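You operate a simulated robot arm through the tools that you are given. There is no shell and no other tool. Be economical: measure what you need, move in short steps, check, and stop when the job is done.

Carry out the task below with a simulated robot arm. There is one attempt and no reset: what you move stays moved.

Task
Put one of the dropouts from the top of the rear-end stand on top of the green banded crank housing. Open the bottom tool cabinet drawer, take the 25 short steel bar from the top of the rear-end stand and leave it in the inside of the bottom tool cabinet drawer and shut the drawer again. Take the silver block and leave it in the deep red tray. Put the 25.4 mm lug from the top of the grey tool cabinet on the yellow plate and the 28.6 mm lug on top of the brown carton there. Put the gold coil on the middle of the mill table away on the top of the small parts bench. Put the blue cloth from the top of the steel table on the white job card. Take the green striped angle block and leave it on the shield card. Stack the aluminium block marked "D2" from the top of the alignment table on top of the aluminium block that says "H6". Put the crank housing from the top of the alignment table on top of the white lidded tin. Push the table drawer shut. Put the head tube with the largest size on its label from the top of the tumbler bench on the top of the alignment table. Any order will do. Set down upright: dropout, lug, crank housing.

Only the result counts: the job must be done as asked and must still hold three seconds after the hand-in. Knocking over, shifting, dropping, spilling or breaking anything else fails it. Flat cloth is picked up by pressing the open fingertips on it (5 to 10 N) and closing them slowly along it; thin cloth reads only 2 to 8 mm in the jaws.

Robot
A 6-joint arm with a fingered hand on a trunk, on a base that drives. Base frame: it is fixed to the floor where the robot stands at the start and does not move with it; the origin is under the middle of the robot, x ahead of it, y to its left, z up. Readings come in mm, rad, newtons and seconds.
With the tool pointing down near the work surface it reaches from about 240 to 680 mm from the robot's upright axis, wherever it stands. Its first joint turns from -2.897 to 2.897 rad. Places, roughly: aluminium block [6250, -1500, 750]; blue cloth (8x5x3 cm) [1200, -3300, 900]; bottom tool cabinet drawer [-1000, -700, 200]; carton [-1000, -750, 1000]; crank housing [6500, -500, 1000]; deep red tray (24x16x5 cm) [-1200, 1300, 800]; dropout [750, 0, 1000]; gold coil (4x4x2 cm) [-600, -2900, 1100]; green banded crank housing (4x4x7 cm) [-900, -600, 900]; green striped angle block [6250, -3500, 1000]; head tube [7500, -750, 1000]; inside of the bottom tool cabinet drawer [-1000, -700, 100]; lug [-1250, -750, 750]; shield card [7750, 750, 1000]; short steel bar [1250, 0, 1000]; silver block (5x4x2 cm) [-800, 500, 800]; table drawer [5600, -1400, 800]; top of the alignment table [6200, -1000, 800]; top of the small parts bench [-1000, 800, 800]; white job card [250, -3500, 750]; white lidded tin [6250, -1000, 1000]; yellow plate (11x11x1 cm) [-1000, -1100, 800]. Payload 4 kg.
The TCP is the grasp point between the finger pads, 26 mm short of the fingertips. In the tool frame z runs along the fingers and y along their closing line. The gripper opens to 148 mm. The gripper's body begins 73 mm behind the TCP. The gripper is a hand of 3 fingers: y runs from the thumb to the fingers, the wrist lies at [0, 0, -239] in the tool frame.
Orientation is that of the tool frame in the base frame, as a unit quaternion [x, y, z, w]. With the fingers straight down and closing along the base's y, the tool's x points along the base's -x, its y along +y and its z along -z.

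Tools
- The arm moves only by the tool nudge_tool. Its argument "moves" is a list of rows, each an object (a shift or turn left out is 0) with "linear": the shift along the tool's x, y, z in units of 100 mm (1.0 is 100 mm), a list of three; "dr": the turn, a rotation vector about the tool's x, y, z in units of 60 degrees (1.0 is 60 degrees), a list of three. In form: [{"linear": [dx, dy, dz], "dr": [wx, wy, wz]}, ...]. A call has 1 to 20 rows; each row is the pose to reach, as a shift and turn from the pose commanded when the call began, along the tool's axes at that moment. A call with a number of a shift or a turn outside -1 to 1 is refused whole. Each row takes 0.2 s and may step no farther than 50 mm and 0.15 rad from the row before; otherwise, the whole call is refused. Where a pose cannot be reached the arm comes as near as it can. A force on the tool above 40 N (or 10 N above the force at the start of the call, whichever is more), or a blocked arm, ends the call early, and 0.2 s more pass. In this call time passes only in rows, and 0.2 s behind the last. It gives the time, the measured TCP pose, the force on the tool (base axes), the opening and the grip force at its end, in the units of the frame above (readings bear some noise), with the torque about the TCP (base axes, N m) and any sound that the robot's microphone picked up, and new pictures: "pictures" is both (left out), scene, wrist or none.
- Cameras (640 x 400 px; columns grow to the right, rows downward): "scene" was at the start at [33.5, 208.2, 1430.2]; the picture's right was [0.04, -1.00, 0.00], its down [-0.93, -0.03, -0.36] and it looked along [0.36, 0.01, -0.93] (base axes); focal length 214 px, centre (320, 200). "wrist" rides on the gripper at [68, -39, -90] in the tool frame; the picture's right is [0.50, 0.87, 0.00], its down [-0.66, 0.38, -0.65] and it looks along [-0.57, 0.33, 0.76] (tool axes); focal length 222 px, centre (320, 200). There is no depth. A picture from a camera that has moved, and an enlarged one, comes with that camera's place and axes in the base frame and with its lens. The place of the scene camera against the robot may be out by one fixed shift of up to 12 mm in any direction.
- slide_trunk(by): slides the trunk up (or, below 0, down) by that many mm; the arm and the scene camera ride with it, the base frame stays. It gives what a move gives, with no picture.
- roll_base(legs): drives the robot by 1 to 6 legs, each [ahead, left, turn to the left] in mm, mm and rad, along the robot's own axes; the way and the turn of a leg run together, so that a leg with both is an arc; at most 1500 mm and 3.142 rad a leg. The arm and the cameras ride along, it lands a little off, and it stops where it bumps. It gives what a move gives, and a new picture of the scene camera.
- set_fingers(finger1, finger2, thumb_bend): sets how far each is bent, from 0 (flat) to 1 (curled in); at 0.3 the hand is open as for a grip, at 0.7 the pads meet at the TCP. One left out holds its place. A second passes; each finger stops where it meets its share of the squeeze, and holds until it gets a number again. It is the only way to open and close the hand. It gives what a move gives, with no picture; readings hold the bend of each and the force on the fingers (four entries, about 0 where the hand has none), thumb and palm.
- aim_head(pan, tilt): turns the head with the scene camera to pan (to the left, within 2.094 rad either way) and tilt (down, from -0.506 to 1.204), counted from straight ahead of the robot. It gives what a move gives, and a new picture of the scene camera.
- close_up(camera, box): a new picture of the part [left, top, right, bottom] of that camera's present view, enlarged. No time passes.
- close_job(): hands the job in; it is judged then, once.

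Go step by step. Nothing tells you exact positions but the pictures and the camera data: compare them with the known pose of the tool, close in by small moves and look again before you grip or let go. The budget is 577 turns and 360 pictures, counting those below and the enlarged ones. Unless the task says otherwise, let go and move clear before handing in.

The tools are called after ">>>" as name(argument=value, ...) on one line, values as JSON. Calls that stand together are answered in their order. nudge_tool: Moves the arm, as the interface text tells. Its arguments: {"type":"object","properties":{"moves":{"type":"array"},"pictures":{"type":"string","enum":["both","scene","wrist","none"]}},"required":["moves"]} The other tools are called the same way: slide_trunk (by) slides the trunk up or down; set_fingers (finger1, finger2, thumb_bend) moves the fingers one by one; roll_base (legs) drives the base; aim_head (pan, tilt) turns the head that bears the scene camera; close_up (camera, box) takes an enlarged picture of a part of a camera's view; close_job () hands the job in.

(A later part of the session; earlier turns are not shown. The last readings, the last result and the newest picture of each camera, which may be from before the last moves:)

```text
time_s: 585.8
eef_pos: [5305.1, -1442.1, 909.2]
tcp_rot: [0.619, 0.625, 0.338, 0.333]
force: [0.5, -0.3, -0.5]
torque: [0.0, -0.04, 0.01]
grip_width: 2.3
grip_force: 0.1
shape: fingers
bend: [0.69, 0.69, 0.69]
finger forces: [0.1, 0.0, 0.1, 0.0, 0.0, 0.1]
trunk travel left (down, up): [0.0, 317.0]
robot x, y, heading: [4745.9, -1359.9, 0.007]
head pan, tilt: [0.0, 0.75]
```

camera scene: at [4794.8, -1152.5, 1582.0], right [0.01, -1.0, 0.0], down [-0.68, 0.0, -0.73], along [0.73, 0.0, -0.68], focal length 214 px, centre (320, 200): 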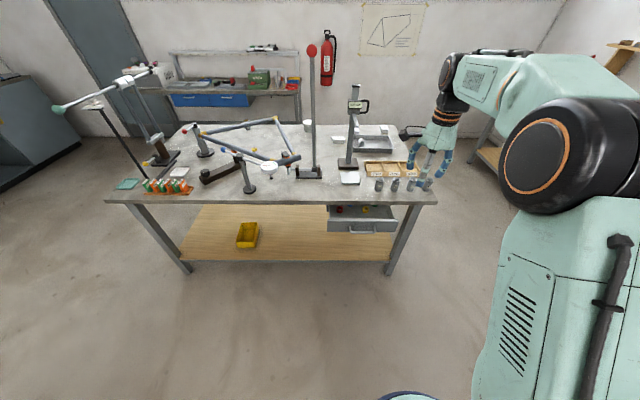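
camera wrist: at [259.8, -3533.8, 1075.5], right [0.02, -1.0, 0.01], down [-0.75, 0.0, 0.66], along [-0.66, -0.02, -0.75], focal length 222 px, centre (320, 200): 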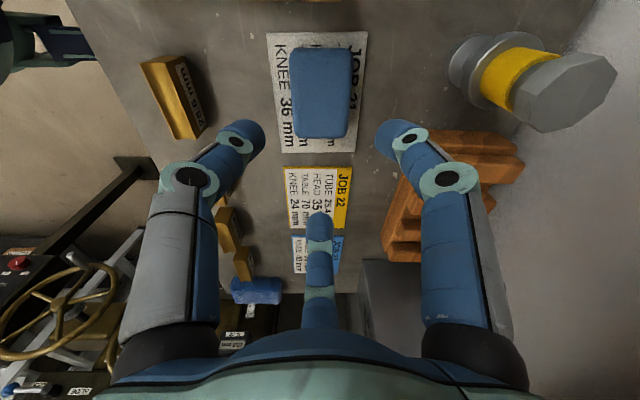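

>>> nudge_tool(moves=[{"linear": [0.2, -0.34, 0.22]}, {"linear": [0.4, -0.68, 0.45]}], pictures="none")

>>> nudge_tool(moves=[{"linear": [0.2, -0.34, 0.22]}, {"linear": [0.4, -0.66, 0.44]}], pictures="both")

```text
time_s: 586.4
eef_pos: [5308.4, -1402.9, 829.4]
tcp_rot: [0.618, 0.627, 0.338, 0.332]
force: [0.2, 0.6, 0.7]
torque: [0.01, -0.01, 0.03]
grip_width: 1.8
grip_force: 0.1
shape: fingers
bend: [0.69, 0.69, 0.69]
finger forces: [0.0, 0.0, 0.1, 0.0, 0.0, 0.0]
trunk travel left (down, up): [0.0, 317.0]
robot x, y, heading: [4744.6, -1357.7, 0.009]
head pan, tilt: [0.0, 0.75]
```

```text
time_s: 587.0
eef_pos: [5304.4, -1393.5, 769.3]
tcp_rot: [0.618, 0.628, 0.341, 0.329]
force: [0.2, -0.2, 0.2]
torque: [-0.01, -0.03, -0.01]
grip_width: 2.1
grip_force: 0.1
shape: fingers
bend: [0.69, 0.69, 0.69]
finger forces: [0.0, 0.0, 0.0, 0.0, 0.0, 0.0]
out of reach, approached as far as the arm can: row 1, 2
trunk travel left (down, up): [0.0, 317.0]
robot x, y, heading: [4741.8, -1356.4, 0.007]
head pan, tilt: [0.0, 0.75]
camera scene: at [4851.3, -1152.3, 1262.2], right [0.01, -1.0, 0.0], down [-0.68, 0.0, -0.73], along [0.73, 0.0, -0.68], focal length 214 px, centre (320, 200)
camera wrist: at [5206.9, -1328.6, 786.6], right [0.47, 0.5, 0.73], down [-0.32, -0.67, 0.67], along [0.82, -0.55, -0.15], focal length 222 px, centre (320, 200)
```

scene: 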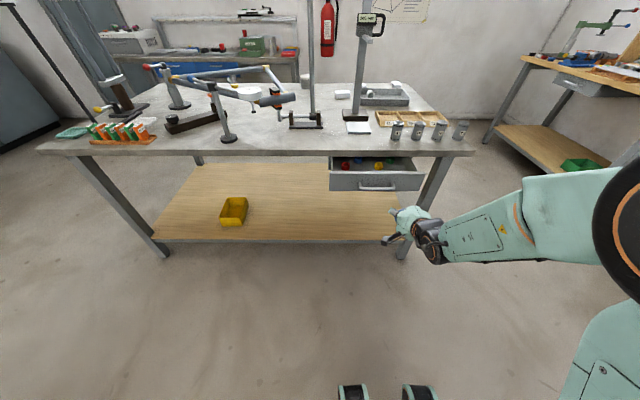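
wrist: 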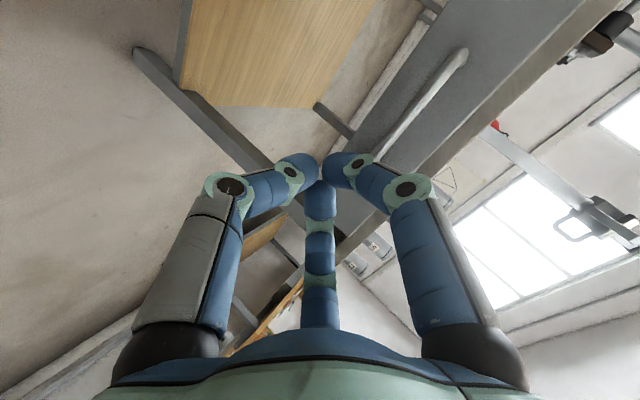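

>>> roll_base(legs=[[190, 25, 0]])

>>> close_up(camera="scene", box=[260, 130, 480, 270])

```text
time_s: 588.6
eef_pos: [5500.3, -1369.7, 770.5]
tcp_rot: [0.618, 0.628, 0.34, 0.329]
force: [0.3, -0.1, 0.3]
torque: [0.02, -0.01, -0.01]
grip_width: 1.7
grip_force: 0.0
shape: fingers
bend: [0.69, 0.69, 0.69]
finger forces: [0.1, 0.0, 0.0, 0.0, 0.1, 0.0]
trunk travel left (down, up): [0.0, 317.0]
robot x, y, heading: [4939.1, -1332.1, 0.002]
head pan, tilt: [0.0, 0.75]
camera scene: at [5047.9, -1126.9, 1262.2], right [0.0, -1.0, 0.0], down [-0.68, 0.0, -0.73], along [0.73, 0.0, -0.68], focal length 214 px, centre (320, 200)
```

scene: 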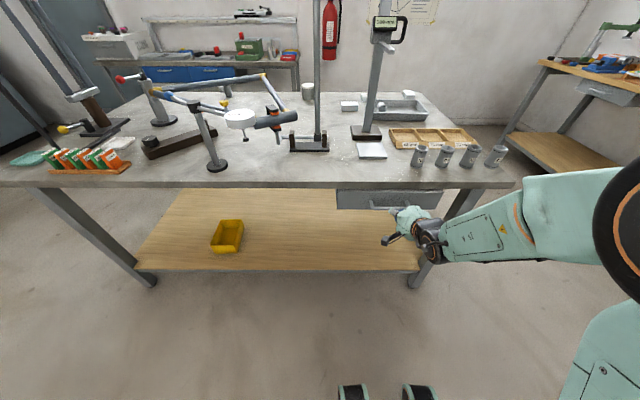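

```text
2.86 times, centred on (370, 200) of scene
camera zoom: at [5047.9, -1126.9, 1262.2], right [0.0, -1.0, 0.0], down [-0.68, 0.0, -0.73], along [0.73, 0.0, -0.68], focal length 613 px, centre (177, 200)
```

zoom: 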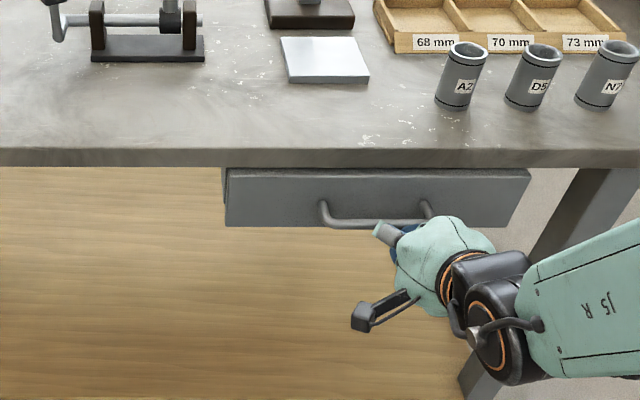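

>>> roll_base(legs=[[60, 0, 0]])

```text
time_s: 589.6
eef_pos: [5541.6, -1369.3, 763.1]
tcp_rot: [0.623, 0.631, 0.332, 0.322]
force: [-19.1, 0.2, -4.1]
torque: [0.0, 0.07, -0.03]
grip_width: 0.1
grip_force: 12.1
shape: fingers
bend: [0.71, 0.71, 0.67]
finger forces: [11.6, 12.0, 0.0, 0.0, 0.0, 0.0]
trunk travel left (down, up): [0.0, 317.0]
robot x, y, heading: [4988.2, -1333.2, 0.007]
head pan, tilt: [0.0, 0.75]
stopped in leg 1: the force on the tool passed its limit at 74 N (the readings are from after the stop); the commanded pose is now the measured one
camera scene: at [5095.5, -1126.7, 1262.3], right [0.0, -1.0, 0.0], down [-0.68, 0.0, -0.73], along [0.73, 0.0, -0.68], focal length 214 px, centre (320, 200)
```

scene: 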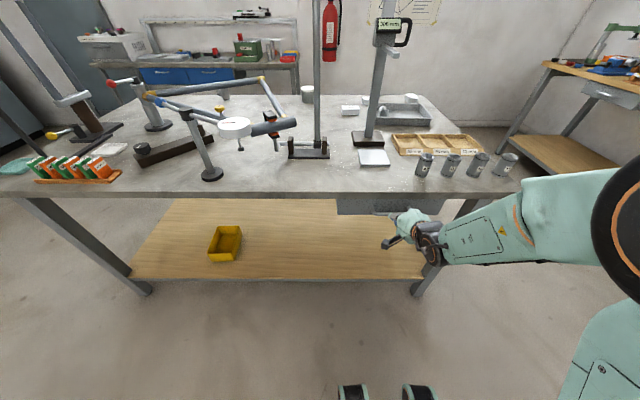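

>>> nudge_tool(moves=[{"linear": [0, 0.03, 0.045]}, {"linear": [0, 0.055, 0.083]}, {"linear": [0, 0.11, 0.167]}], pictures="none")

>>> close_up(camera="scene", box=[300, 170, 480, 270])

```text
time_s: 590.1
eef_pos: [5541.7, -1369.9, 761.8]
tcp_rot: [0.624, 0.632, 0.329, 0.32]
force: [-29.7, -1.4, 3.5]
torque: [-0.05, -0.14, -0.14]
grip_width: 0.0
grip_force: 14.5
shape: fingers
bend: [0.71, 0.72, 0.67]
finger forces: [13.5, 15.5, 0.0, 0.0, 0.0, 0.1]
trunk travel left (down, up): [0.0, 317.0]
robot x, y, heading: [4991.4, -1335.7, 0.004]
head pan, tilt: [0.0, 0.75]
stopped in row 2: the force on the tool passed its limit at 43 N (the readings are from after the stop); the commanded pose is now the measured one
```

```text
3.56 times, centred on (390, 220) of scene
camera zoom: at [5093.1, -1126.7, 1262.5], right [0.0, -1.0, 0.0], down [-0.68, 0.0, -0.73], along [0.73, 0.0, -0.68], focal length 763 px, centre (71, 129)
```

zoom: 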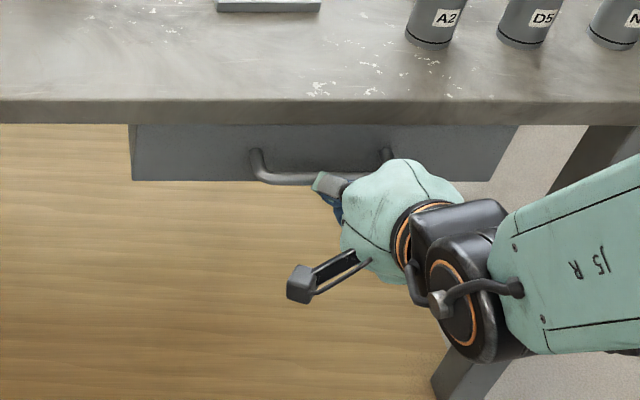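

The drawer has reached its stop. Back off, raise the trunk, and verify.

>>> roll_base(legs=[[-250, 0, 0]])

>>> slide_trunk(by=317)

>>> close_up(camera="scene", box=[260, 120, 480, 270])

```text
time_s: 591.9
eef_pos: [5297.3, -1369.0, 761.5]
tcp_rot: [0.622, 0.632, 0.333, 0.32]
force: [-0.2, -0.4, 0.8]
torque: [0.01, -0.05, -0.01]
grip_width: 1.9
grip_force: 0.1
shape: fingers
bend: [0.69, 0.69, 0.69]
finger forces: [0.1, 0.0, 0.1, 0.0, 0.0, 0.0]
trunk travel left (down, up): [0.0, 317.0]
robot x, y, heading: [4742.0, -1338.3, 0.005]
head pan, tilt: [0.0, 0.75]
camera scene: at [4844.9, -1127.9, 1262.2], right [0.01, -1.0, 0.0], down [-0.68, -0.01, -0.73], along [0.73, 0.01, -0.68], focal length 214 px, centre (320, 200)
```

scene: 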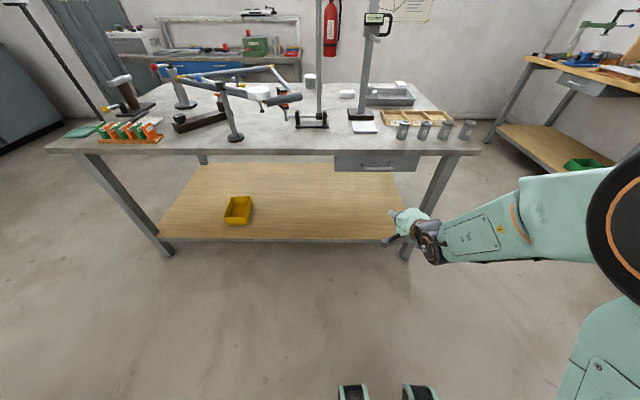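

```text
time_s: 595.0
eef_pos: [5296.1, -1370.3, 1079.3]
tcp_rot: [0.621, 0.634, 0.334, 0.317]
force: [-0.3, 0.4, 0.5]
torque: [0.01, -0.04, 0.01]
grip_width: 1.7
grip_force: 0.0
shape: fingers
bend: [0.69, 0.69, 0.69]
finger forces: [0.2, 0.0, 0.1, 0.0, 0.1, 0.0]
trunk travel left (down, up): [-317.0, 0.0]
robot x, y, heading: [4736.3, -1332.4, 0.008]
head pan, tilt: [0.0, 0.75]
```

```text
2.67 times, centred on (370, 195) of scene
camera zoom: at [4788.0, -1128.4, 1582.0], right [0.01, -1.0, 0.0], down [-0.68, -0.01, -0.73], along [0.73, 0.01, -0.68], focal length 572 px, centre (187, 213)
```

zoom: 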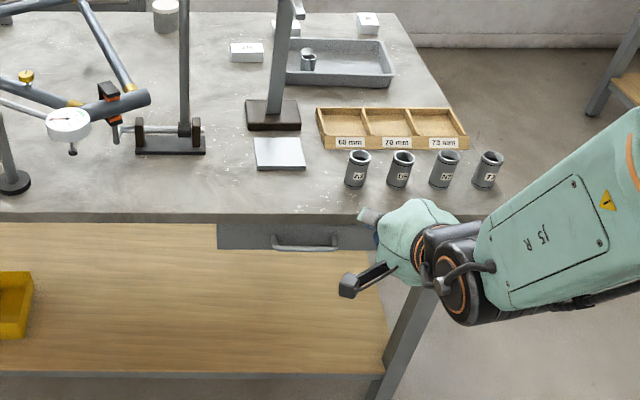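

Drawer is shut. Straighten the tool and drive round the right end to the far (+x) side of the alignment table.

>>> nudge_tool(moves=[{"dr": [0.13, -0.003, 0.002]}, {"dr": [0.26, -0.006, 0.005]}, {"dr": [0.39, -0.01, 0.008]}, {"dr": [0.52, -0.013, 0.01]}, {"dr": [0.65, -0.017, 0.013]}, {"dr": [0.78, -0.02, 0.015]}, {"linear": [0, 0.2, -0.2], "dr": [0.916, -0.024, 0.018]}], pictures="none")

>>> nudge_tool(moves=[{"linear": [0, -0.2, -0.45]}, {"linear": [0, -0.4, -0.9]}], pictures="none")

>>> roll_base(legs=[[0, -830, 0], [1450, 0, 0], [760, 0, 0], [0, 0, 3.13]])

>>> aim_head(pan=-0.2, tilt=0.6)

```text
time_s: 596.6
eef_pos: [5293.2, -1371.2, 1108.8]
tcp_rot: [0.707, 0.707, -0.003, 0.001]
force: [0.7, 0.7, 0.3]
torque: [0.01, -0.02, 0.02]
grip_width: 1.9
grip_force: 0.0
shape: fingers
bend: [0.69, 0.69, 0.69]
finger forces: [0.0, 0.0, 0.0, 0.1, 0.1, 0.1]
out of reach, approached as far as the arm can: row 2, 3, 4
trunk travel left (down, up): [-317.0, 0.0]
robot x, y, heading: [4740.0, -1335.4, 0.008]
head pan, tilt: [0.0, 0.75]
```

```text
time_s: 597.2
eef_pos: [5251.2, -1370.2, 1197.9]
tcp_rot: [0.707, 0.707, -0.001, 0.0]
force: [0.6, 0.8, 0.4]
torque: [0.03, -0.04, -0.01]
grip_width: 1.9
grip_force: 0.0
shape: fingers
bend: [0.69, 0.69, 0.69]
finger forces: [0.0, 0.0, 0.1, 0.1, 0.1, 0.1]
trunk travel left (down, up): [-317.0, 0.0]
robot x, y, heading: [4740.2, -1334.1, 0.013]
head pan, tilt: [0.0, 0.75]
```

```text
time_s: 622.7
eef_pos: [6429.0, -2108.8, 1198.0]
tcp_rot: [0.712, -0.702, 0.001, -0.001]
force: [-0.9, -0.9, 0.2]
torque: [0.02, 0.05, -0.04]
grip_width: 1.6
grip_force: 0.0
shape: fingers
bend: [0.69, 0.69, 0.69]
finger forces: [0.1, 0.1, 0.1, 0.0, 0.0, 0.0]
trunk travel left (down, up): [-317.0, 0.0]
robot x, y, heading: [6942.0, -2140.1, -3.123]
head pan, tilt: [0.0, 0.75]
camera scene: at [6897.4, -2352.8, 1581.9], right [-0.02, 1.0, 0.0], down [0.68, 0.02, -0.73], along [-0.73, -0.02, -0.68], focal length 214 px, centre (320, 200)
```

scene: 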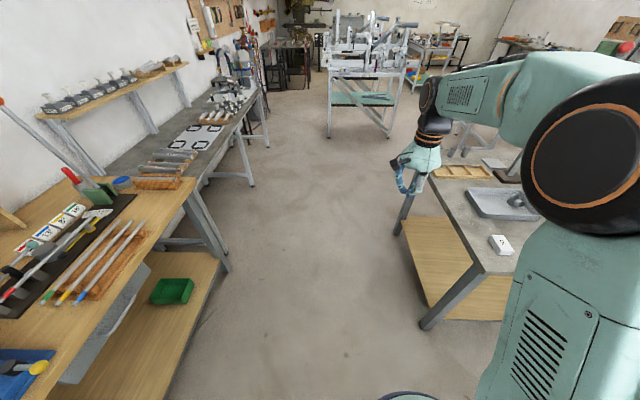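

```text
time_s: 623.5
eef_pos: [6428.6, -2108.5, 1198.2]
tcp_rot: [0.712, -0.702, 0.001, -0.001]
force: [-0.2, -0.8, 0.7]
torque: [-0.01, 0.01, 0.02]
grip_width: 1.6
grip_force: 0.0
shape: fingers
bend: [0.69, 0.69, 0.69]
finger forces: [0.0, 0.1, 0.0, 0.1, 0.0, 0.0]
trunk travel left (down, up): [-317.0, 0.0]
robot x, y, heading: [6942.3, -2133.3, -3.121]
head pan, tilt: [-0.201, 0.6]
camera scene: at [6893.3, -2335.3, 1594.8], right [0.18, 0.98, 0.0], down [0.56, -0.1, -0.82], along [-0.81, 0.15, -0.57], focal length 214 px, centre (320, 200)
```

scene: 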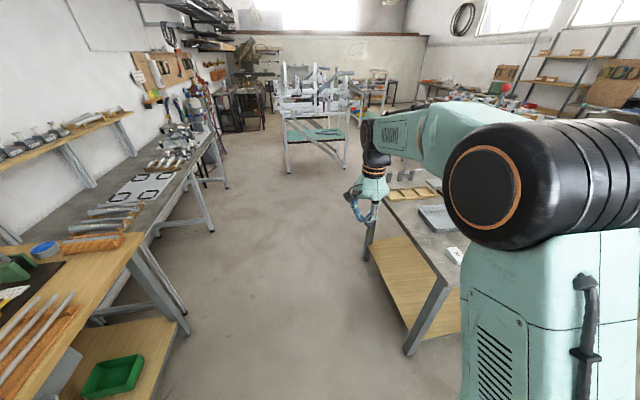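

>>> roll_base(legs=[[0, -620, -0.02]])

>>> aim_head(pan=0.0, tilt=0.9)

>>> close_up(camera="scene", box=[240, 90, 480, 260])

```text
time_s: 629.4
eef_pos: [6422.1, -1476.6, 1198.2]
tcp_rot: [-0.705, 0.709, -0.001, 0.001]
force: [0.9, 0.0, -0.5]
torque: [0.02, 0.0, 0.0]
grip_width: 1.9
grip_force: 0.1
shape: fingers
bend: [0.69, 0.69, 0.69]
finger forces: [0.1, 0.1, 0.1, 0.0, 0.1, 0.0]
trunk travel left (down, up): [-317.0, 0.0]
robot x, y, heading: [6933.8, -1517.8, -3.136]
head pan, tilt: [-0.201, 0.6]
camera scene: at [6881.7, -1712.3, 1594.8], right [0.2, 0.98, 0.0], down [0.55, -0.11, -0.83], along [-0.81, 0.16, -0.56], focal length 214 px, centre (320, 200)
```

scene: 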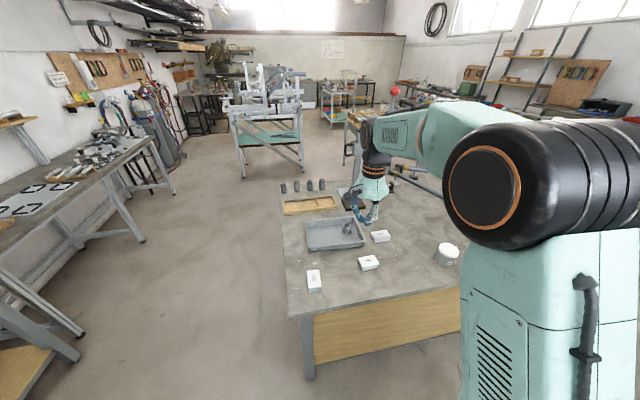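

```text
time_s: 630.2
eef_pos: [6420.5, -1476.0, 1198.7]
tcp_rot: [-0.705, 0.709, 0.0, 0.001]
force: [-1.0, -0.2, -0.3]
torque: [-0.01, 0.0, -0.02]
grip_width: 1.8
grip_force: 0.0
shape: fingers
bend: [0.69, 0.69, 0.69]
finger forces: [0.1, 0.0, 0.0, 0.0, 0.1, 0.0]
trunk travel left (down, up): [-317.0, 0.0]
robot x, y, heading: [6931.5, -1516.8, -3.14]
head pan, tilt: [0.0, 0.901]
camera scene: at [6892.9, -1729.9, 1570.1], right [0.0, 1.0, 0.0], down [0.78, 0.0, -0.62], along [-0.62, 0.0, -0.78], focal length 214 px, centre (320, 200)
```

scene: 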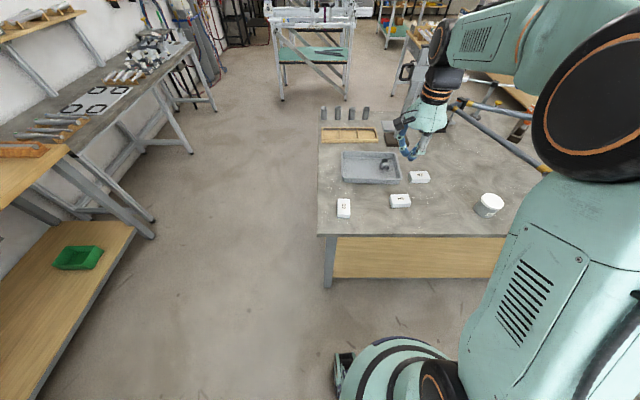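

```text
2.35 times, centred on (360, 175) of scene
camera zoom: at [6892.9, -1729.9, 1570.1], right [0.0, 1.0, 0.0], down [0.78, 0.0, -0.62], along [-0.62, 0.0, -0.78], focal length 505 px, centre (226, 259)
```

zoom: 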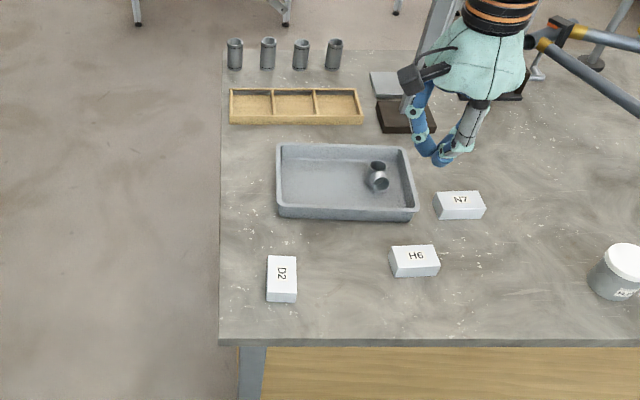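

D2 (left), H6 (middle) and N7 are identified. I'll take D2 at ≈(6365,-1631,860) first.

>>> roll_base(legs=[[60, 0, 0]])

>>> set_fingers(finger1=0.47, finger2=0.47, thumb_bend=0.45)

>>> nudge_tool(moves=[{"linear": [0.45, 0, 0.1]}, {"linear": [0.9, 0, 0.3]}, {"linear": [1.0, 0, 0.7]}, {"linear": [1.0, 0, 1.0]}], pictures="none")

>>> nudge_tool(moves=[{"linear": [0.3, 0, 0.3]}, {"linear": [0.55, 0, 0.6]}, {"linear": [0.55, 0, 0.9]}], pictures="wrist")

```text
time_s: 631.1
eef_pos: [6362.1, -1476.7, 1196.5]
tcp_rot: [-0.705, 0.709, -0.002, 0.001]
force: [-0.6, -0.1, 0.2]
torque: [0.02, -0.03, -0.01]
grip_width: 1.6
grip_force: 0.1
shape: fingers
bend: [0.69, 0.69, 0.69]
finger forces: [0.0, 0.0, 0.1, 0.0, 0.0, 0.1]
trunk travel left (down, up): [-317.0, 0.0]
robot x, y, heading: [6874.9, -1517.2, -3.139]
head pan, tilt: [0.0, 0.901]
camera scene: at [6834.3, -1730.2, 1569.8], right [0.0, 1.0, 0.0], down [0.78, 0.0, -0.62], along [-0.62, 0.0, -0.78], focal length 214 px, centre (320, 200)
```

scene: 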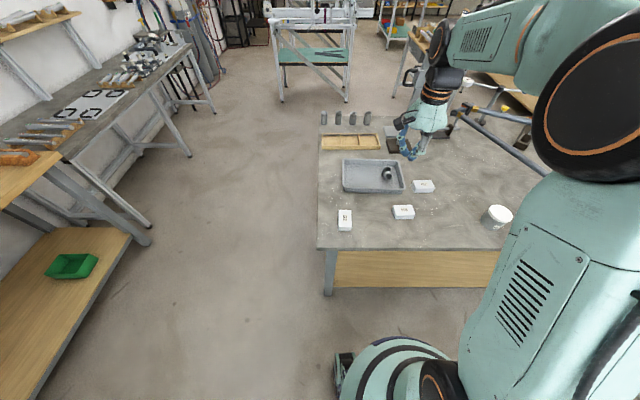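

```text
time_s: 632.1
eef_pos: [6364.0, -1478.1, 1196.8]
tcp_rot: [-0.706, 0.709, 0.0, 0.0]
force: [0.6, 0.1, -0.4]
torque: [-0.01, 0.01, 0.02]
grip_width: 74.9
grip_force: 0.0
shape: fingers
bend: [0.47, 0.47, 0.45]
finger forces: [0.0, 0.0, 0.0, 0.1, 0.0, 0.1]
trunk travel left (down, up): [-317.0, 0.0]
robot x, y, heading: [6875.2, -1515.1, -3.135]
head pan, tilt: [0.0, 0.901]
```

```text
time_s: 633.1
eef_pos: [6364.0, -1575.2, 1096.8]
tcp_rot: [-0.705, 0.709, -0.002, 0.001]
force: [0.4, -0.5, 0.0]
torque: [0.02, -0.06, -0.02]
grip_width: 74.9
grip_force: 0.1
shape: fingers
bend: [0.47, 0.47, 0.45]
finger forces: [0.1, 0.0, 0.1, 0.0, 0.0, 0.0]
trunk travel left (down, up): [-317.0, 0.0]
robot x, y, heading: [6875.8, -1517.1, -3.14]
head pan, tilt: [0.0, 0.901]
```

```text
time_s: 634.0
eef_pos: [6361.9, -1632.8, 1005.5]
tcp_rot: [-0.705, 0.709, -0.001, 0.001]
force: [0.1, 0.4, 0.0]
torque: [-0.01, 0.0, -0.01]
grip_width: 74.9
grip_force: 0.0
shape: fingers
bend: [0.47, 0.47, 0.45]
finger forces: [0.0, 0.1, 0.1, 0.0, 0.1, 0.1]
trunk travel left (down, up): [-317.0, 0.0]
robot x, y, heading: [6874.3, -1514.2, -3.14]
head pan, tilt: [0.0, 0.901]
camera wrist: at [6401.8, -1700.6, 1096.1], right [-0.87, -0.5, 0.0], down [-0.38, 0.66, 0.65], along [-0.32, 0.57, -0.76], focal length 222 px, centre (320, 200)
```

wrist: 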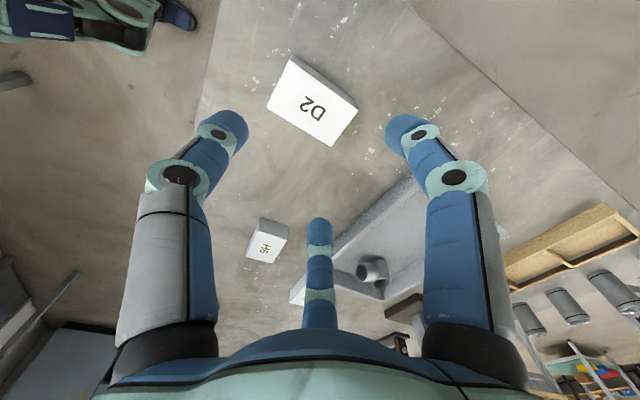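

>>> nudge_tool(moves=[{"linear": [-0.04, -0.08, 0.4]}, {"linear": [-0.04, -0.08, 0.8]}, {"linear": [-0.04, -0.08, 1.0]}], pictures="wrist")

```text
time_s: 634.8
eef_pos: [6371.7, -1626.9, 907.1]
tcp_rot: [-0.705, 0.709, -0.001, 0.002]
force: [0.7, 0.0, -0.2]
torque: [0.0, -0.02, -0.02]
grip_width: 74.8
grip_force: 0.1
shape: fingers
bend: [0.47, 0.47, 0.45]
finger forces: [0.0, 0.0, 0.1, 0.0, 0.0, 0.0]
trunk travel left (down, up): [-317.0, 0.0]
robot x, y, heading: [6878.8, -1515.5, -3.14]
head pan, tilt: [0.0, 0.901]
camera wrist: at [6410.4, -1695.1, 996.6], right [-0.87, -0.5, 0.0], down [-0.38, 0.66, 0.65], along [-0.32, 0.57, -0.76], focal length 222 px, centre (320, 200)
```

wrist: 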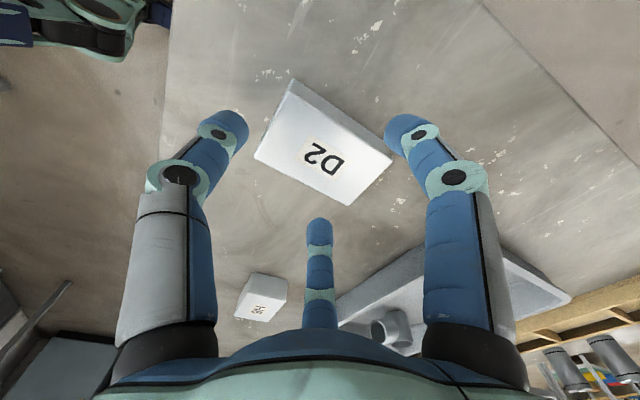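

>>> nudge_tool(moves=[{"linear": [0, 0, 0.25]}, {"linear": [0, 0, 0.36]}], pictures="none")

>>> nudge_tool(moves=[{"linear": [0, 0, 0.04]}, {"linear": [0, 0, 0.08]}], pictures="none")

```text
time_s: 635.4
eef_pos: [6371.4, -1627.0, 874.7]
tcp_rot: [-0.706, 0.708, 0.001, -0.001]
force: [-0.2, -0.6, 12.4]
torque: [0.05, 0.31, 0.01]
grip_width: 75.1
grip_force: 6.0
shape: fingers
bend: [0.47, 0.47, 0.45]
finger forces: [4.6, 6.7, 0.0, 0.0, 0.1, 0.0]
trunk travel left (down, up): [-317.0, 0.0]
robot x, y, heading: [6880.3, -1516.7, -3.141]
head pan, tilt: [0.0, 0.901]
```

```text
time_s: 635.8
eef_pos: [6368.0, -1628.5, 872.7]
tcp_rot: [-0.706, 0.708, 0.003, -0.004]
force: [3.1, 0.3, 25.3]
torque: [0.29, 0.02, 0.03]
grip_width: 75.4
grip_force: 12.5
shape: fingers
bend: [0.47, 0.47, 0.45]
finger forces: [6.3, 12.5, 0.0, 0.1, 5.9, 0.1]
trunk travel left (down, up): [-317.0, 0.0]
robot x, y, heading: [6875.2, -1517.1, -3.135]
head pan, tilt: [0.0, 0.901]
stopped in row 2: the force on the tool passed its limit at 46 N (the readings are from after the stop); the commanded pose is now the measured one
```

>>> nudge_tool(moves=[{"linear": [0, 0, -0.02]}], pictures="none")

>>> set_fingers(finger1=0.6, finger2=0.6, thumb_bend=0.58)

>>> nudge_tool(moves=[{"linear": [0, 0, -0.02]}], pictures="wrist")

```text
time_s: 636.2
eef_pos: [6368.7, -1628.3, 873.7]
tcp_rot: [-0.705, 0.709, 0.001, -0.003]
force: [1.7, 1.5, 18.0]
torque: [0.16, 0.33, 0.0]
grip_width: 75.1
grip_force: 9.7
shape: fingers
bend: [0.47, 0.47, 0.45]
finger forces: [7.3, 9.9, 0.0, 0.0, 1.7, 0.0]
trunk travel left (down, up): [-317.0, 0.0]
robot x, y, heading: [6876.7, -1518.3, -3.14]
head pan, tilt: [0.0, 0.901]
```

```text
time_s: 637.2
eef_pos: [6369.9, -1628.1, 874.2]
tcp_rot: [-0.705, 0.709, 0.002, -0.003]
force: [3.6, -0.4, 29.6]
torque: [-0.09, -1.08, -0.02]
grip_width: 54.8
grip_force: 20.1
shape: fingers
bend: [0.54, 0.55, 0.53]
finger forces: [8.7, 6.7, 0.0, 0.1, 24.5, 0.0]
trunk travel left (down, up): [-317.0, 0.0]
robot x, y, heading: [6874.9, -1514.6, -3.141]
head pan, tilt: [0.0, 0.901]
```

```text
time_s: 637.6
eef_pos: [6370.3, -1627.7, 874.0]
tcp_rot: [-0.706, 0.709, 0.001, -0.001]
force: [3.3, -0.3, 12.0]
torque: [-0.13, -0.19, -0.01]
grip_width: 54.5
grip_force: 13.2
shape: fingers
bend: [0.54, 0.55, 0.53]
finger forces: [9.4, 5.9, 0.1, 0.1, 10.8, 0.1]
trunk travel left (down, up): [-317.0, 0.0]
robot x, y, heading: [6877.6, -1514.1, -3.135]
head pan, tilt: [0.0, 0.901]
camera wrist: at [6409.6, -1695.8, 962.5], right [-0.87, -0.5, 0.0], down [-0.37, 0.66, 0.65], along [-0.33, 0.57, -0.76], focal length 222 px, centre (320, 200)
```

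wrist: 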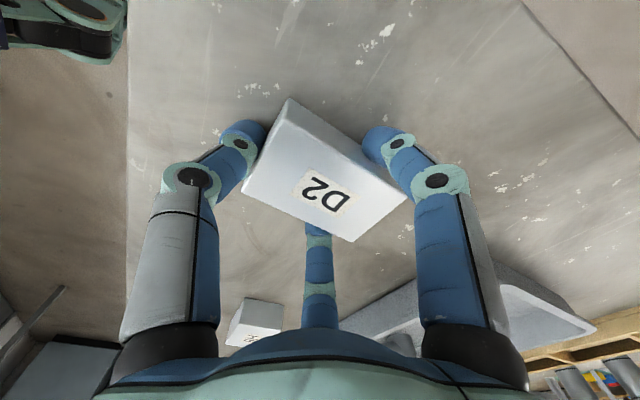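

>>> nudge_tool(moves=[{"linear": [0, 0, -0.15]}, {"linear": [0, 0, -0.5]}, {"linear": [0, 0, -0.9]}], pictures="wrist")

```text
time_s: 638.4
eef_pos: [6367.7, -1626.3, 961.8]
tcp_rot: [-0.705, 0.709, 0.0, -0.003]
force: [0.6, 0.5, -2.7]
torque: [0.01, -0.04, 0.04]
grip_width: 49.6
grip_force: 5.6
shape: fingers
bend: [0.54, 0.55, 0.54]
finger forces: [4.2, 3.5, 0.1, 0.0, 3.8, 0.0]
trunk travel left (down, up): [-317.0, 0.0]
robot x, y, heading: [6883.4, -1514.6, -3.137]
head pan, tilt: [0.0, 0.901]
camera wrist: at [6408.0, -1694.4, 1050.4], right [-0.87, -0.5, 0.0], down [-0.37, 0.66, 0.65], along [-0.33, 0.57, -0.76], focal length 222 px, centre (320, 200)
```

wrist: 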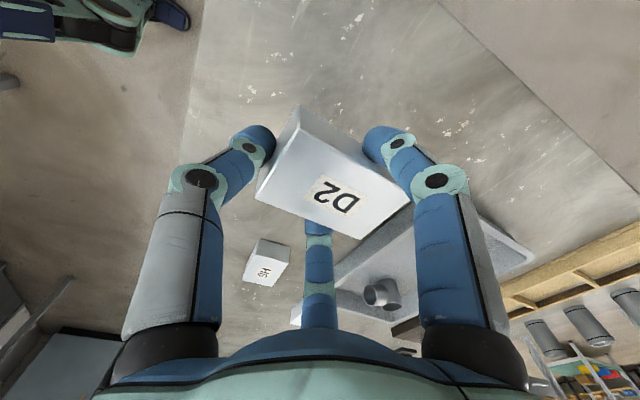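

>>> set_fingers(finger1=0.64, finger2=0.64, thumb_bend=0.63)

>>> nudge_tool(moves=[{"linear": [0, 0, -0.1], "dr": [0, 0, 0.13]}, {"linear": [-0.12, 0.03, -0.2], "dr": [0, 0, 0.26]}, {"linear": [-0.25, 0.06, -0.3], "dr": [0, 0, 0.39]}, {"linear": [-0.4, 0.1, -0.3], "dr": [0, 0, 0.52]}, {"linear": [-0.55, 0.13, -0.3], "dr": [0, 0, 0.65]}, {"linear": [-0.7, 0.17, -0.3], "dr": [0, 0, 0.78]}, {"linear": [-0.85, 0.2, -0.3], "dr": [0, 0, 0.9]}, {"linear": [-1.0, 0.24, -0.3], "dr": [0, 0, 1.0]}], pictures="none")

```text
time_s: 639.4
eef_pos: [6367.8, -1627.4, 962.2]
tcp_rot: [-0.706, 0.709, 0.002, -0.001]
force: [-0.3, 0.2, -3.2]
torque: [-0.05, -0.05, 0.0]
grip_width: 42.9
grip_force: 9.3
shape: fingers
bend: [0.54, 0.56, 0.59]
finger forces: [6.9, 5.8, 0.1, 0.0, 6.3, 0.1]
trunk travel left (down, up): [-317.0, 0.0]
robot x, y, heading: [6874.9, -1517.6, -3.138]
head pan, tilt: [0.0, 0.901]
```

```text
time_s: 641.2
eef_pos: [6345.0, -1526.7, 993.6]
tcp_rot: [-0.256, 0.967, 0.0, -0.002]
force: [-0.1, 1.4, -3.3]
torque: [-0.08, 0.0, 0.01]
grip_width: 42.5
grip_force: 9.2
shape: fingers
bend: [0.54, 0.56, 0.59]
finger forces: [7.1, 5.9, 0.0, 0.0, 6.0, 0.1]
trunk travel left (down, up): [-317.0, 0.0]
robot x, y, heading: [6877.8, -1513.9, -3.138]
head pan, tilt: [0.0, 0.901]
```

>>> nudge_tool(moves=[{"linear": [-0.12, 0.31, 0], "dr": [0, 0, 0.13]}, {"linear": [-0.24, 0.62, 0], "dr": [0, 0, 0.26]}, {"linear": [-0.36, 0.94, 0], "dr": [0, 0, 0.39]}, {"linear": [-0.36, 0.94, 0], "dr": [0, 0, 0.497]}], pictures="wrist")

```text
time_s: 642.2
eef_pos: [6331.0, -1427.5, 995.1]
tcp_rot: [0.002, 1.0, 0.0, -0.002]
force: [0.5, -0.8, -3.5]
torque: [-0.06, 0.0, 0.0]
grip_width: 42.7
grip_force: 9.8
shape: fingers
bend: [0.54, 0.56, 0.59]
finger forces: [7.2, 5.9, 0.1, 0.0, 6.0, 0.0]
trunk travel left (down, up): [-317.0, 0.0]
robot x, y, heading: [6873.1, -1515.2, -3.136]
head pan, tilt: [0.0, 0.901]
camera wrist: at [6263.7, -1466.4, 1083.7], right [-0.5, 0.87, 0.0], down [0.66, 0.38, 0.65], along [0.56, 0.32, -0.76], focal length 222 px, centre (320, 200)
```

wrist: 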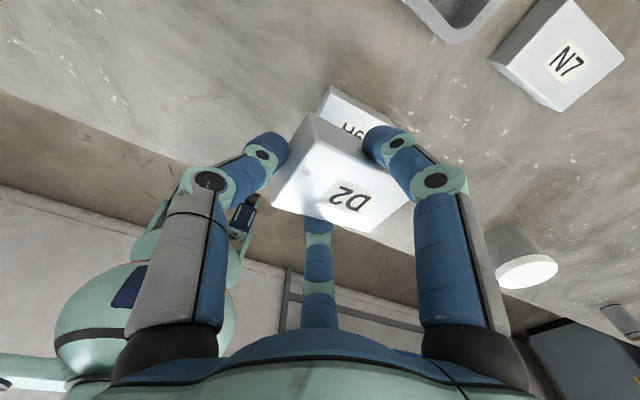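

>>> nudge_tool(moves=[{"linear": [0.03, 0.33, 0.2]}, {"linear": [0.03, 0.33, 0.6]}, {"linear": [0.03, 0.33, 0.8]}], pictures="wrist")

>>> close_up(camera="scene", box=[340, 150, 480, 260])

```text
time_s: 643.0
eef_pos: [6326.7, -1396.1, 917.3]
tcp_rot: [0.001, 1.0, 0.0, -0.003]
force: [0.7, -1.0, 0.2]
torque: [0.1, -0.08, -0.03]
grip_width: 42.5
grip_force: 9.9
shape: fingers
bend: [0.54, 0.56, 0.59]
finger forces: [7.1, 6.6, 0.0, 0.0, 6.1, 0.0]
trunk travel left (down, up): [-317.0, 0.0]
robot x, y, heading: [6870.6, -1519.5, -3.137]
head pan, tilt: [0.0, 0.901]
camera wrist: at [6261.2, -1434.6, 1004.8], right [-0.5, 0.87, 0.0], down [0.66, 0.38, 0.65], along [0.56, 0.33, -0.76], focal length 222 px, centre (320, 200)
```

wrist: 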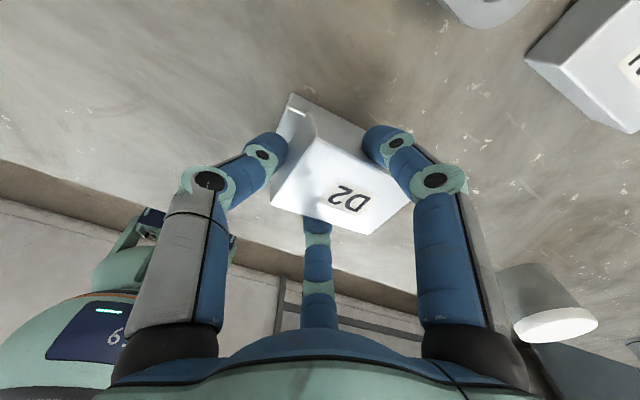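

```text
3.64 times, centred on (410, 205) of scene
camera zoom: at [6835.0, -1729.9, 1570.1], right [0.0, 1.0, 0.0], down [0.78, 0.0, -0.62], along [-0.62, 0.0, -0.78], focal length 780 px, centre (-7, 182)
```

zoom: 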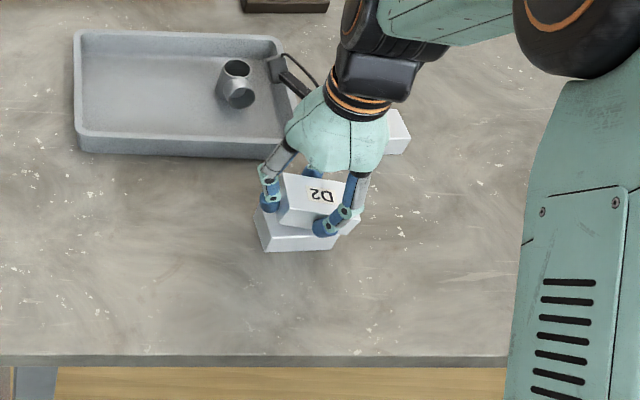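

>>> nudge_tool(moves=[{"linear": [0, 0, -0.06]}, {"linear": [-0.05, -0.05, -0.06]}], pictures="none")

>>> close_up(camera="scene", box=[370, 190, 440, 240])

>>> close_up(camera="wrist", box=[240, 70, 440, 250])

```text
time_s: 643.6
eef_pos: [6331.8, -1399.9, 921.5]
tcp_rot: [0.001, 1.0, 0.0, -0.003]
force: [-0.4, -0.9, -3.0]
torque: [-0.09, 0.0, 0.02]
grip_width: 42.4
grip_force: 9.8
shape: fingers
bend: [0.54, 0.56, 0.59]
finger forces: [7.1, 6.1, 0.1, 0.1, 6.0, 0.1]
trunk travel left (down, up): [-317.0, 0.0]
robot x, y, heading: [6873.0, -1519.3, -3.134]
head pan, tilt: [0.0, 0.901]
```

```text
8.00 times, centred on (405, 215) of scene
camera zoom: at [6834.8, -1730.4, 1570.0], right [0.0, 1.0, 0.0], down [0.78, 0.0, -0.62], along [-0.62, 0.0, -0.78], focal length 1716 px, centre (-360, 80)
```

zoom: 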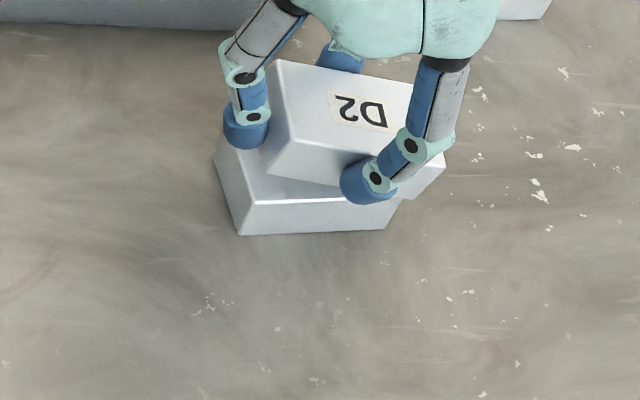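

```text
2.22 times, centred on (340, 160) of wrist
camera zoom: at [6265.5, -1439.5, 1010.4], right [-0.5, 0.87, 0.0], down [0.66, 0.38, 0.65], along [0.56, 0.33, -0.76], focal length 494 px, centre (276, 289)
```

zoom: 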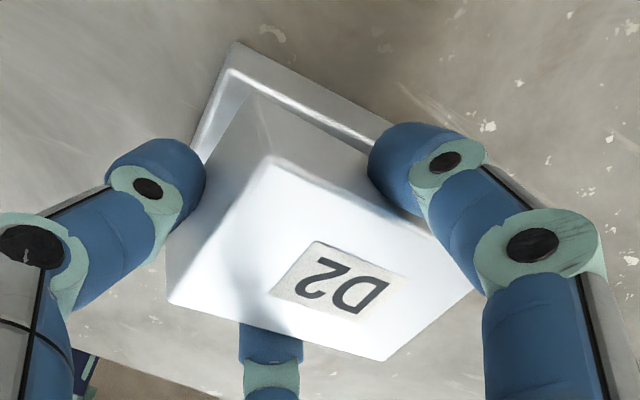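

>>> nudge_tool(moves=[{"linear": [-0.03, -0.07, 0], "dr": [0, 0, -0.1]}, {"linear": [-0.03, -0.07, 0], "dr": [0, 0, -0.2]}], pictures="none")

>>> close_up(camera="scene", box=[370, 190, 440, 240])

```text
time_s: 644.2
eef_pos: [6334.7, -1408.4, 922.5]
tcp_rot: [-0.104, 0.995, 0.0, -0.001]
force: [0.1, 0.5, -3.7]
torque: [-0.07, 0.0, -0.01]
grip_width: 42.4
grip_force: 9.5
shape: fingers
bend: [0.54, 0.56, 0.59]
finger forces: [7.1, 6.1, 0.0, 0.0, 6.0, 0.0]
trunk travel left (down, up): [-317.0, 0.0]
robot x, y, heading: [6878.0, -1517.3, -3.137]
head pan, tilt: [0.0, 0.901]
```

```text
8.00 times, centred on (405, 215) of scene
camera zoom: at [6834.6, -1729.9, 1570.1], right [0.0, 1.0, 0.0], down [0.78, 0.0, -0.62], along [-0.62, 0.0, -0.78], focal length 1716 px, centre (-360, 80)
```

zoom: 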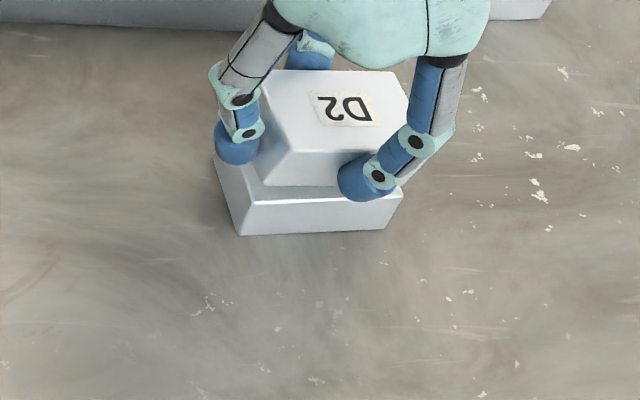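

>>> nudge_tool(moves=[{"linear": [0.014, -0.07, 0.02]}, {"linear": [0.014, -0.07, 0.06]}], pictures="none")

>>> nudge_tool(moves=[{"linear": [0, 0, 0.03]}], pictures="none")

>>> close_up(camera="scene", box=[370, 190, 440, 240])

```text
time_s: 644.8
eef_pos: [6333.5, -1414.2, 915.4]
tcp_rot: [-0.104, 0.995, 0.0, -0.003]
force: [0.3, -0.3, 0.4]
torque: [0.18, 0.02, -0.01]
grip_width: 42.3
grip_force: 9.6
shape: fingers
bend: [0.55, 0.56, 0.59]
finger forces: [7.2, 6.6, 0.1, 0.1, 5.7, 0.0]
trunk travel left (down, up): [-317.0, 0.0]
robot x, y, heading: [6875.4, -1515.3, -3.14]
head pan, tilt: [0.0, 0.901]
```

```text
time_s: 645.2
eef_pos: [6335.4, -1413.7, 911.0]
tcp_rot: [-0.103, 0.995, -0.001, -0.002]
force: [0.3, -1.0, 1.8]
torque: [0.15, 0.04, 0.04]
grip_width: 41.8
grip_force: 9.9
shape: fingers
bend: [0.55, 0.56, 0.59]
finger forces: [7.7, 6.5, 0.1, 0.1, 5.7, 0.0]
trunk travel left (down, up): [-317.0, 0.0]
robot x, y, heading: [6872.5, -1518.9, -3.135]
head pan, tilt: [0.0, 0.901]
```

```text
8.00 times, centred on (405, 215) of scene
camera zoom: at [6835.1, -1730.4, 1570.0], right [0.0, 1.0, 0.0], down [0.78, 0.0, -0.62], along [-0.62, 0.0, -0.78], focal length 1716 px, centre (-360, 80)
```

zoom: 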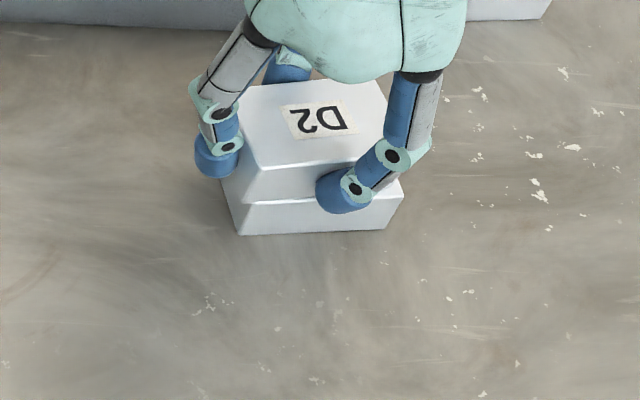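

>>> nudge_tool(moves=[{"linear": [0, 0, 0.03]}, {"linear": [0, 0, 0.05]}], pictures="wrist")

```text
time_s: 645.8
eef_pos: [6335.8, -1414.8, 908.2]
tcp_rot: [-0.104, 0.995, 0.0, -0.002]
force: [0.9, -2.2, 10.1]
torque: [0.08, 0.01, 0.02]
grip_width: 41.0
grip_force: 11.2
shape: fingers
bend: [0.55, 0.57, 0.59]
finger forces: [7.8, 7.1, 0.1, 0.0, 6.8, 0.1]
trunk travel left (down, up): [-317.0, 0.0]
robot x, y, heading: [6876.8, -1516.3, -3.138]
head pan, tilt: [0.0, 0.901]
camera wrist: at [6278.0, -1467.0, 996.3], right [-0.67, 0.74, 0.0], down [0.57, 0.51, 0.65], along [0.48, 0.44, -0.76], focal length 222 px, centre (320, 200)
```

wrist: 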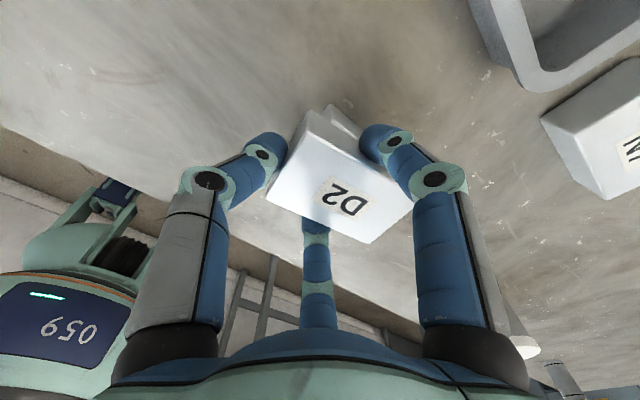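

>>> set_fingers(finger1=0.48, finger2=0.48, thumb_bend=0.48)

>>> nudge_tool(moves=[{"linear": [0, 0, -0.2]}, {"linear": [0, 0, -0.6]}, {"linear": [0, 0, -1.0]}], pictures="none")

>>> close_up(camera="scene", box=[360, 180, 450, 245])

```text
time_s: 646.8
eef_pos: [6335.6, -1415.0, 907.0]
tcp_rot: [-0.104, 0.995, 0.0, -0.001]
force: [-0.2, -1.0, -0.2]
torque: [0.01, 0.01, -0.02]
grip_width: 68.1
grip_force: 0.0
shape: fingers
bend: [0.48, 0.48, 0.48]
finger forces: [0.1, 0.0, 0.1, 0.0, 0.0, 0.0]
trunk travel left (down, up): [-317.0, 0.0]
robot x, y, heading: [6872.4, -1514.3, -3.138]
head pan, tilt: [0.0, 0.901]
```

```text
time_s: 647.6
eef_pos: [6334.2, -1412.8, 1008.5]
tcp_rot: [-0.104, 0.995, 0.0, -0.003]
force: [0.3, 0.7, 1.4]
torque: [0.02, -0.02, 0.01]
grip_width: 68.4
grip_force: 0.0
shape: fingers
bend: [0.48, 0.48, 0.48]
finger forces: [0.1, 0.1, 0.0, 0.1, 0.1, 0.1]
trunk travel left (down, up): [-317.0, 0.0]
robot x, y, heading: [6877.7, -1521.8, -3.135]
head pan, tilt: [0.0, 0.901]
```

```text
6.15 times, centred on (405, 212) of scene
camera zoom: at [6835.6, -1730.4, 1570.0], right [0.0, 1.0, 0.0], down [0.78, 0.0, -0.62], along [-0.62, 0.0, -0.78], focal length 1320 px, centre (-203, 123)
```

zoom: 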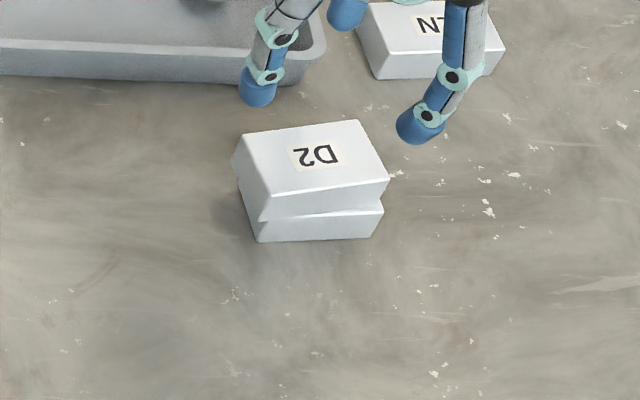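

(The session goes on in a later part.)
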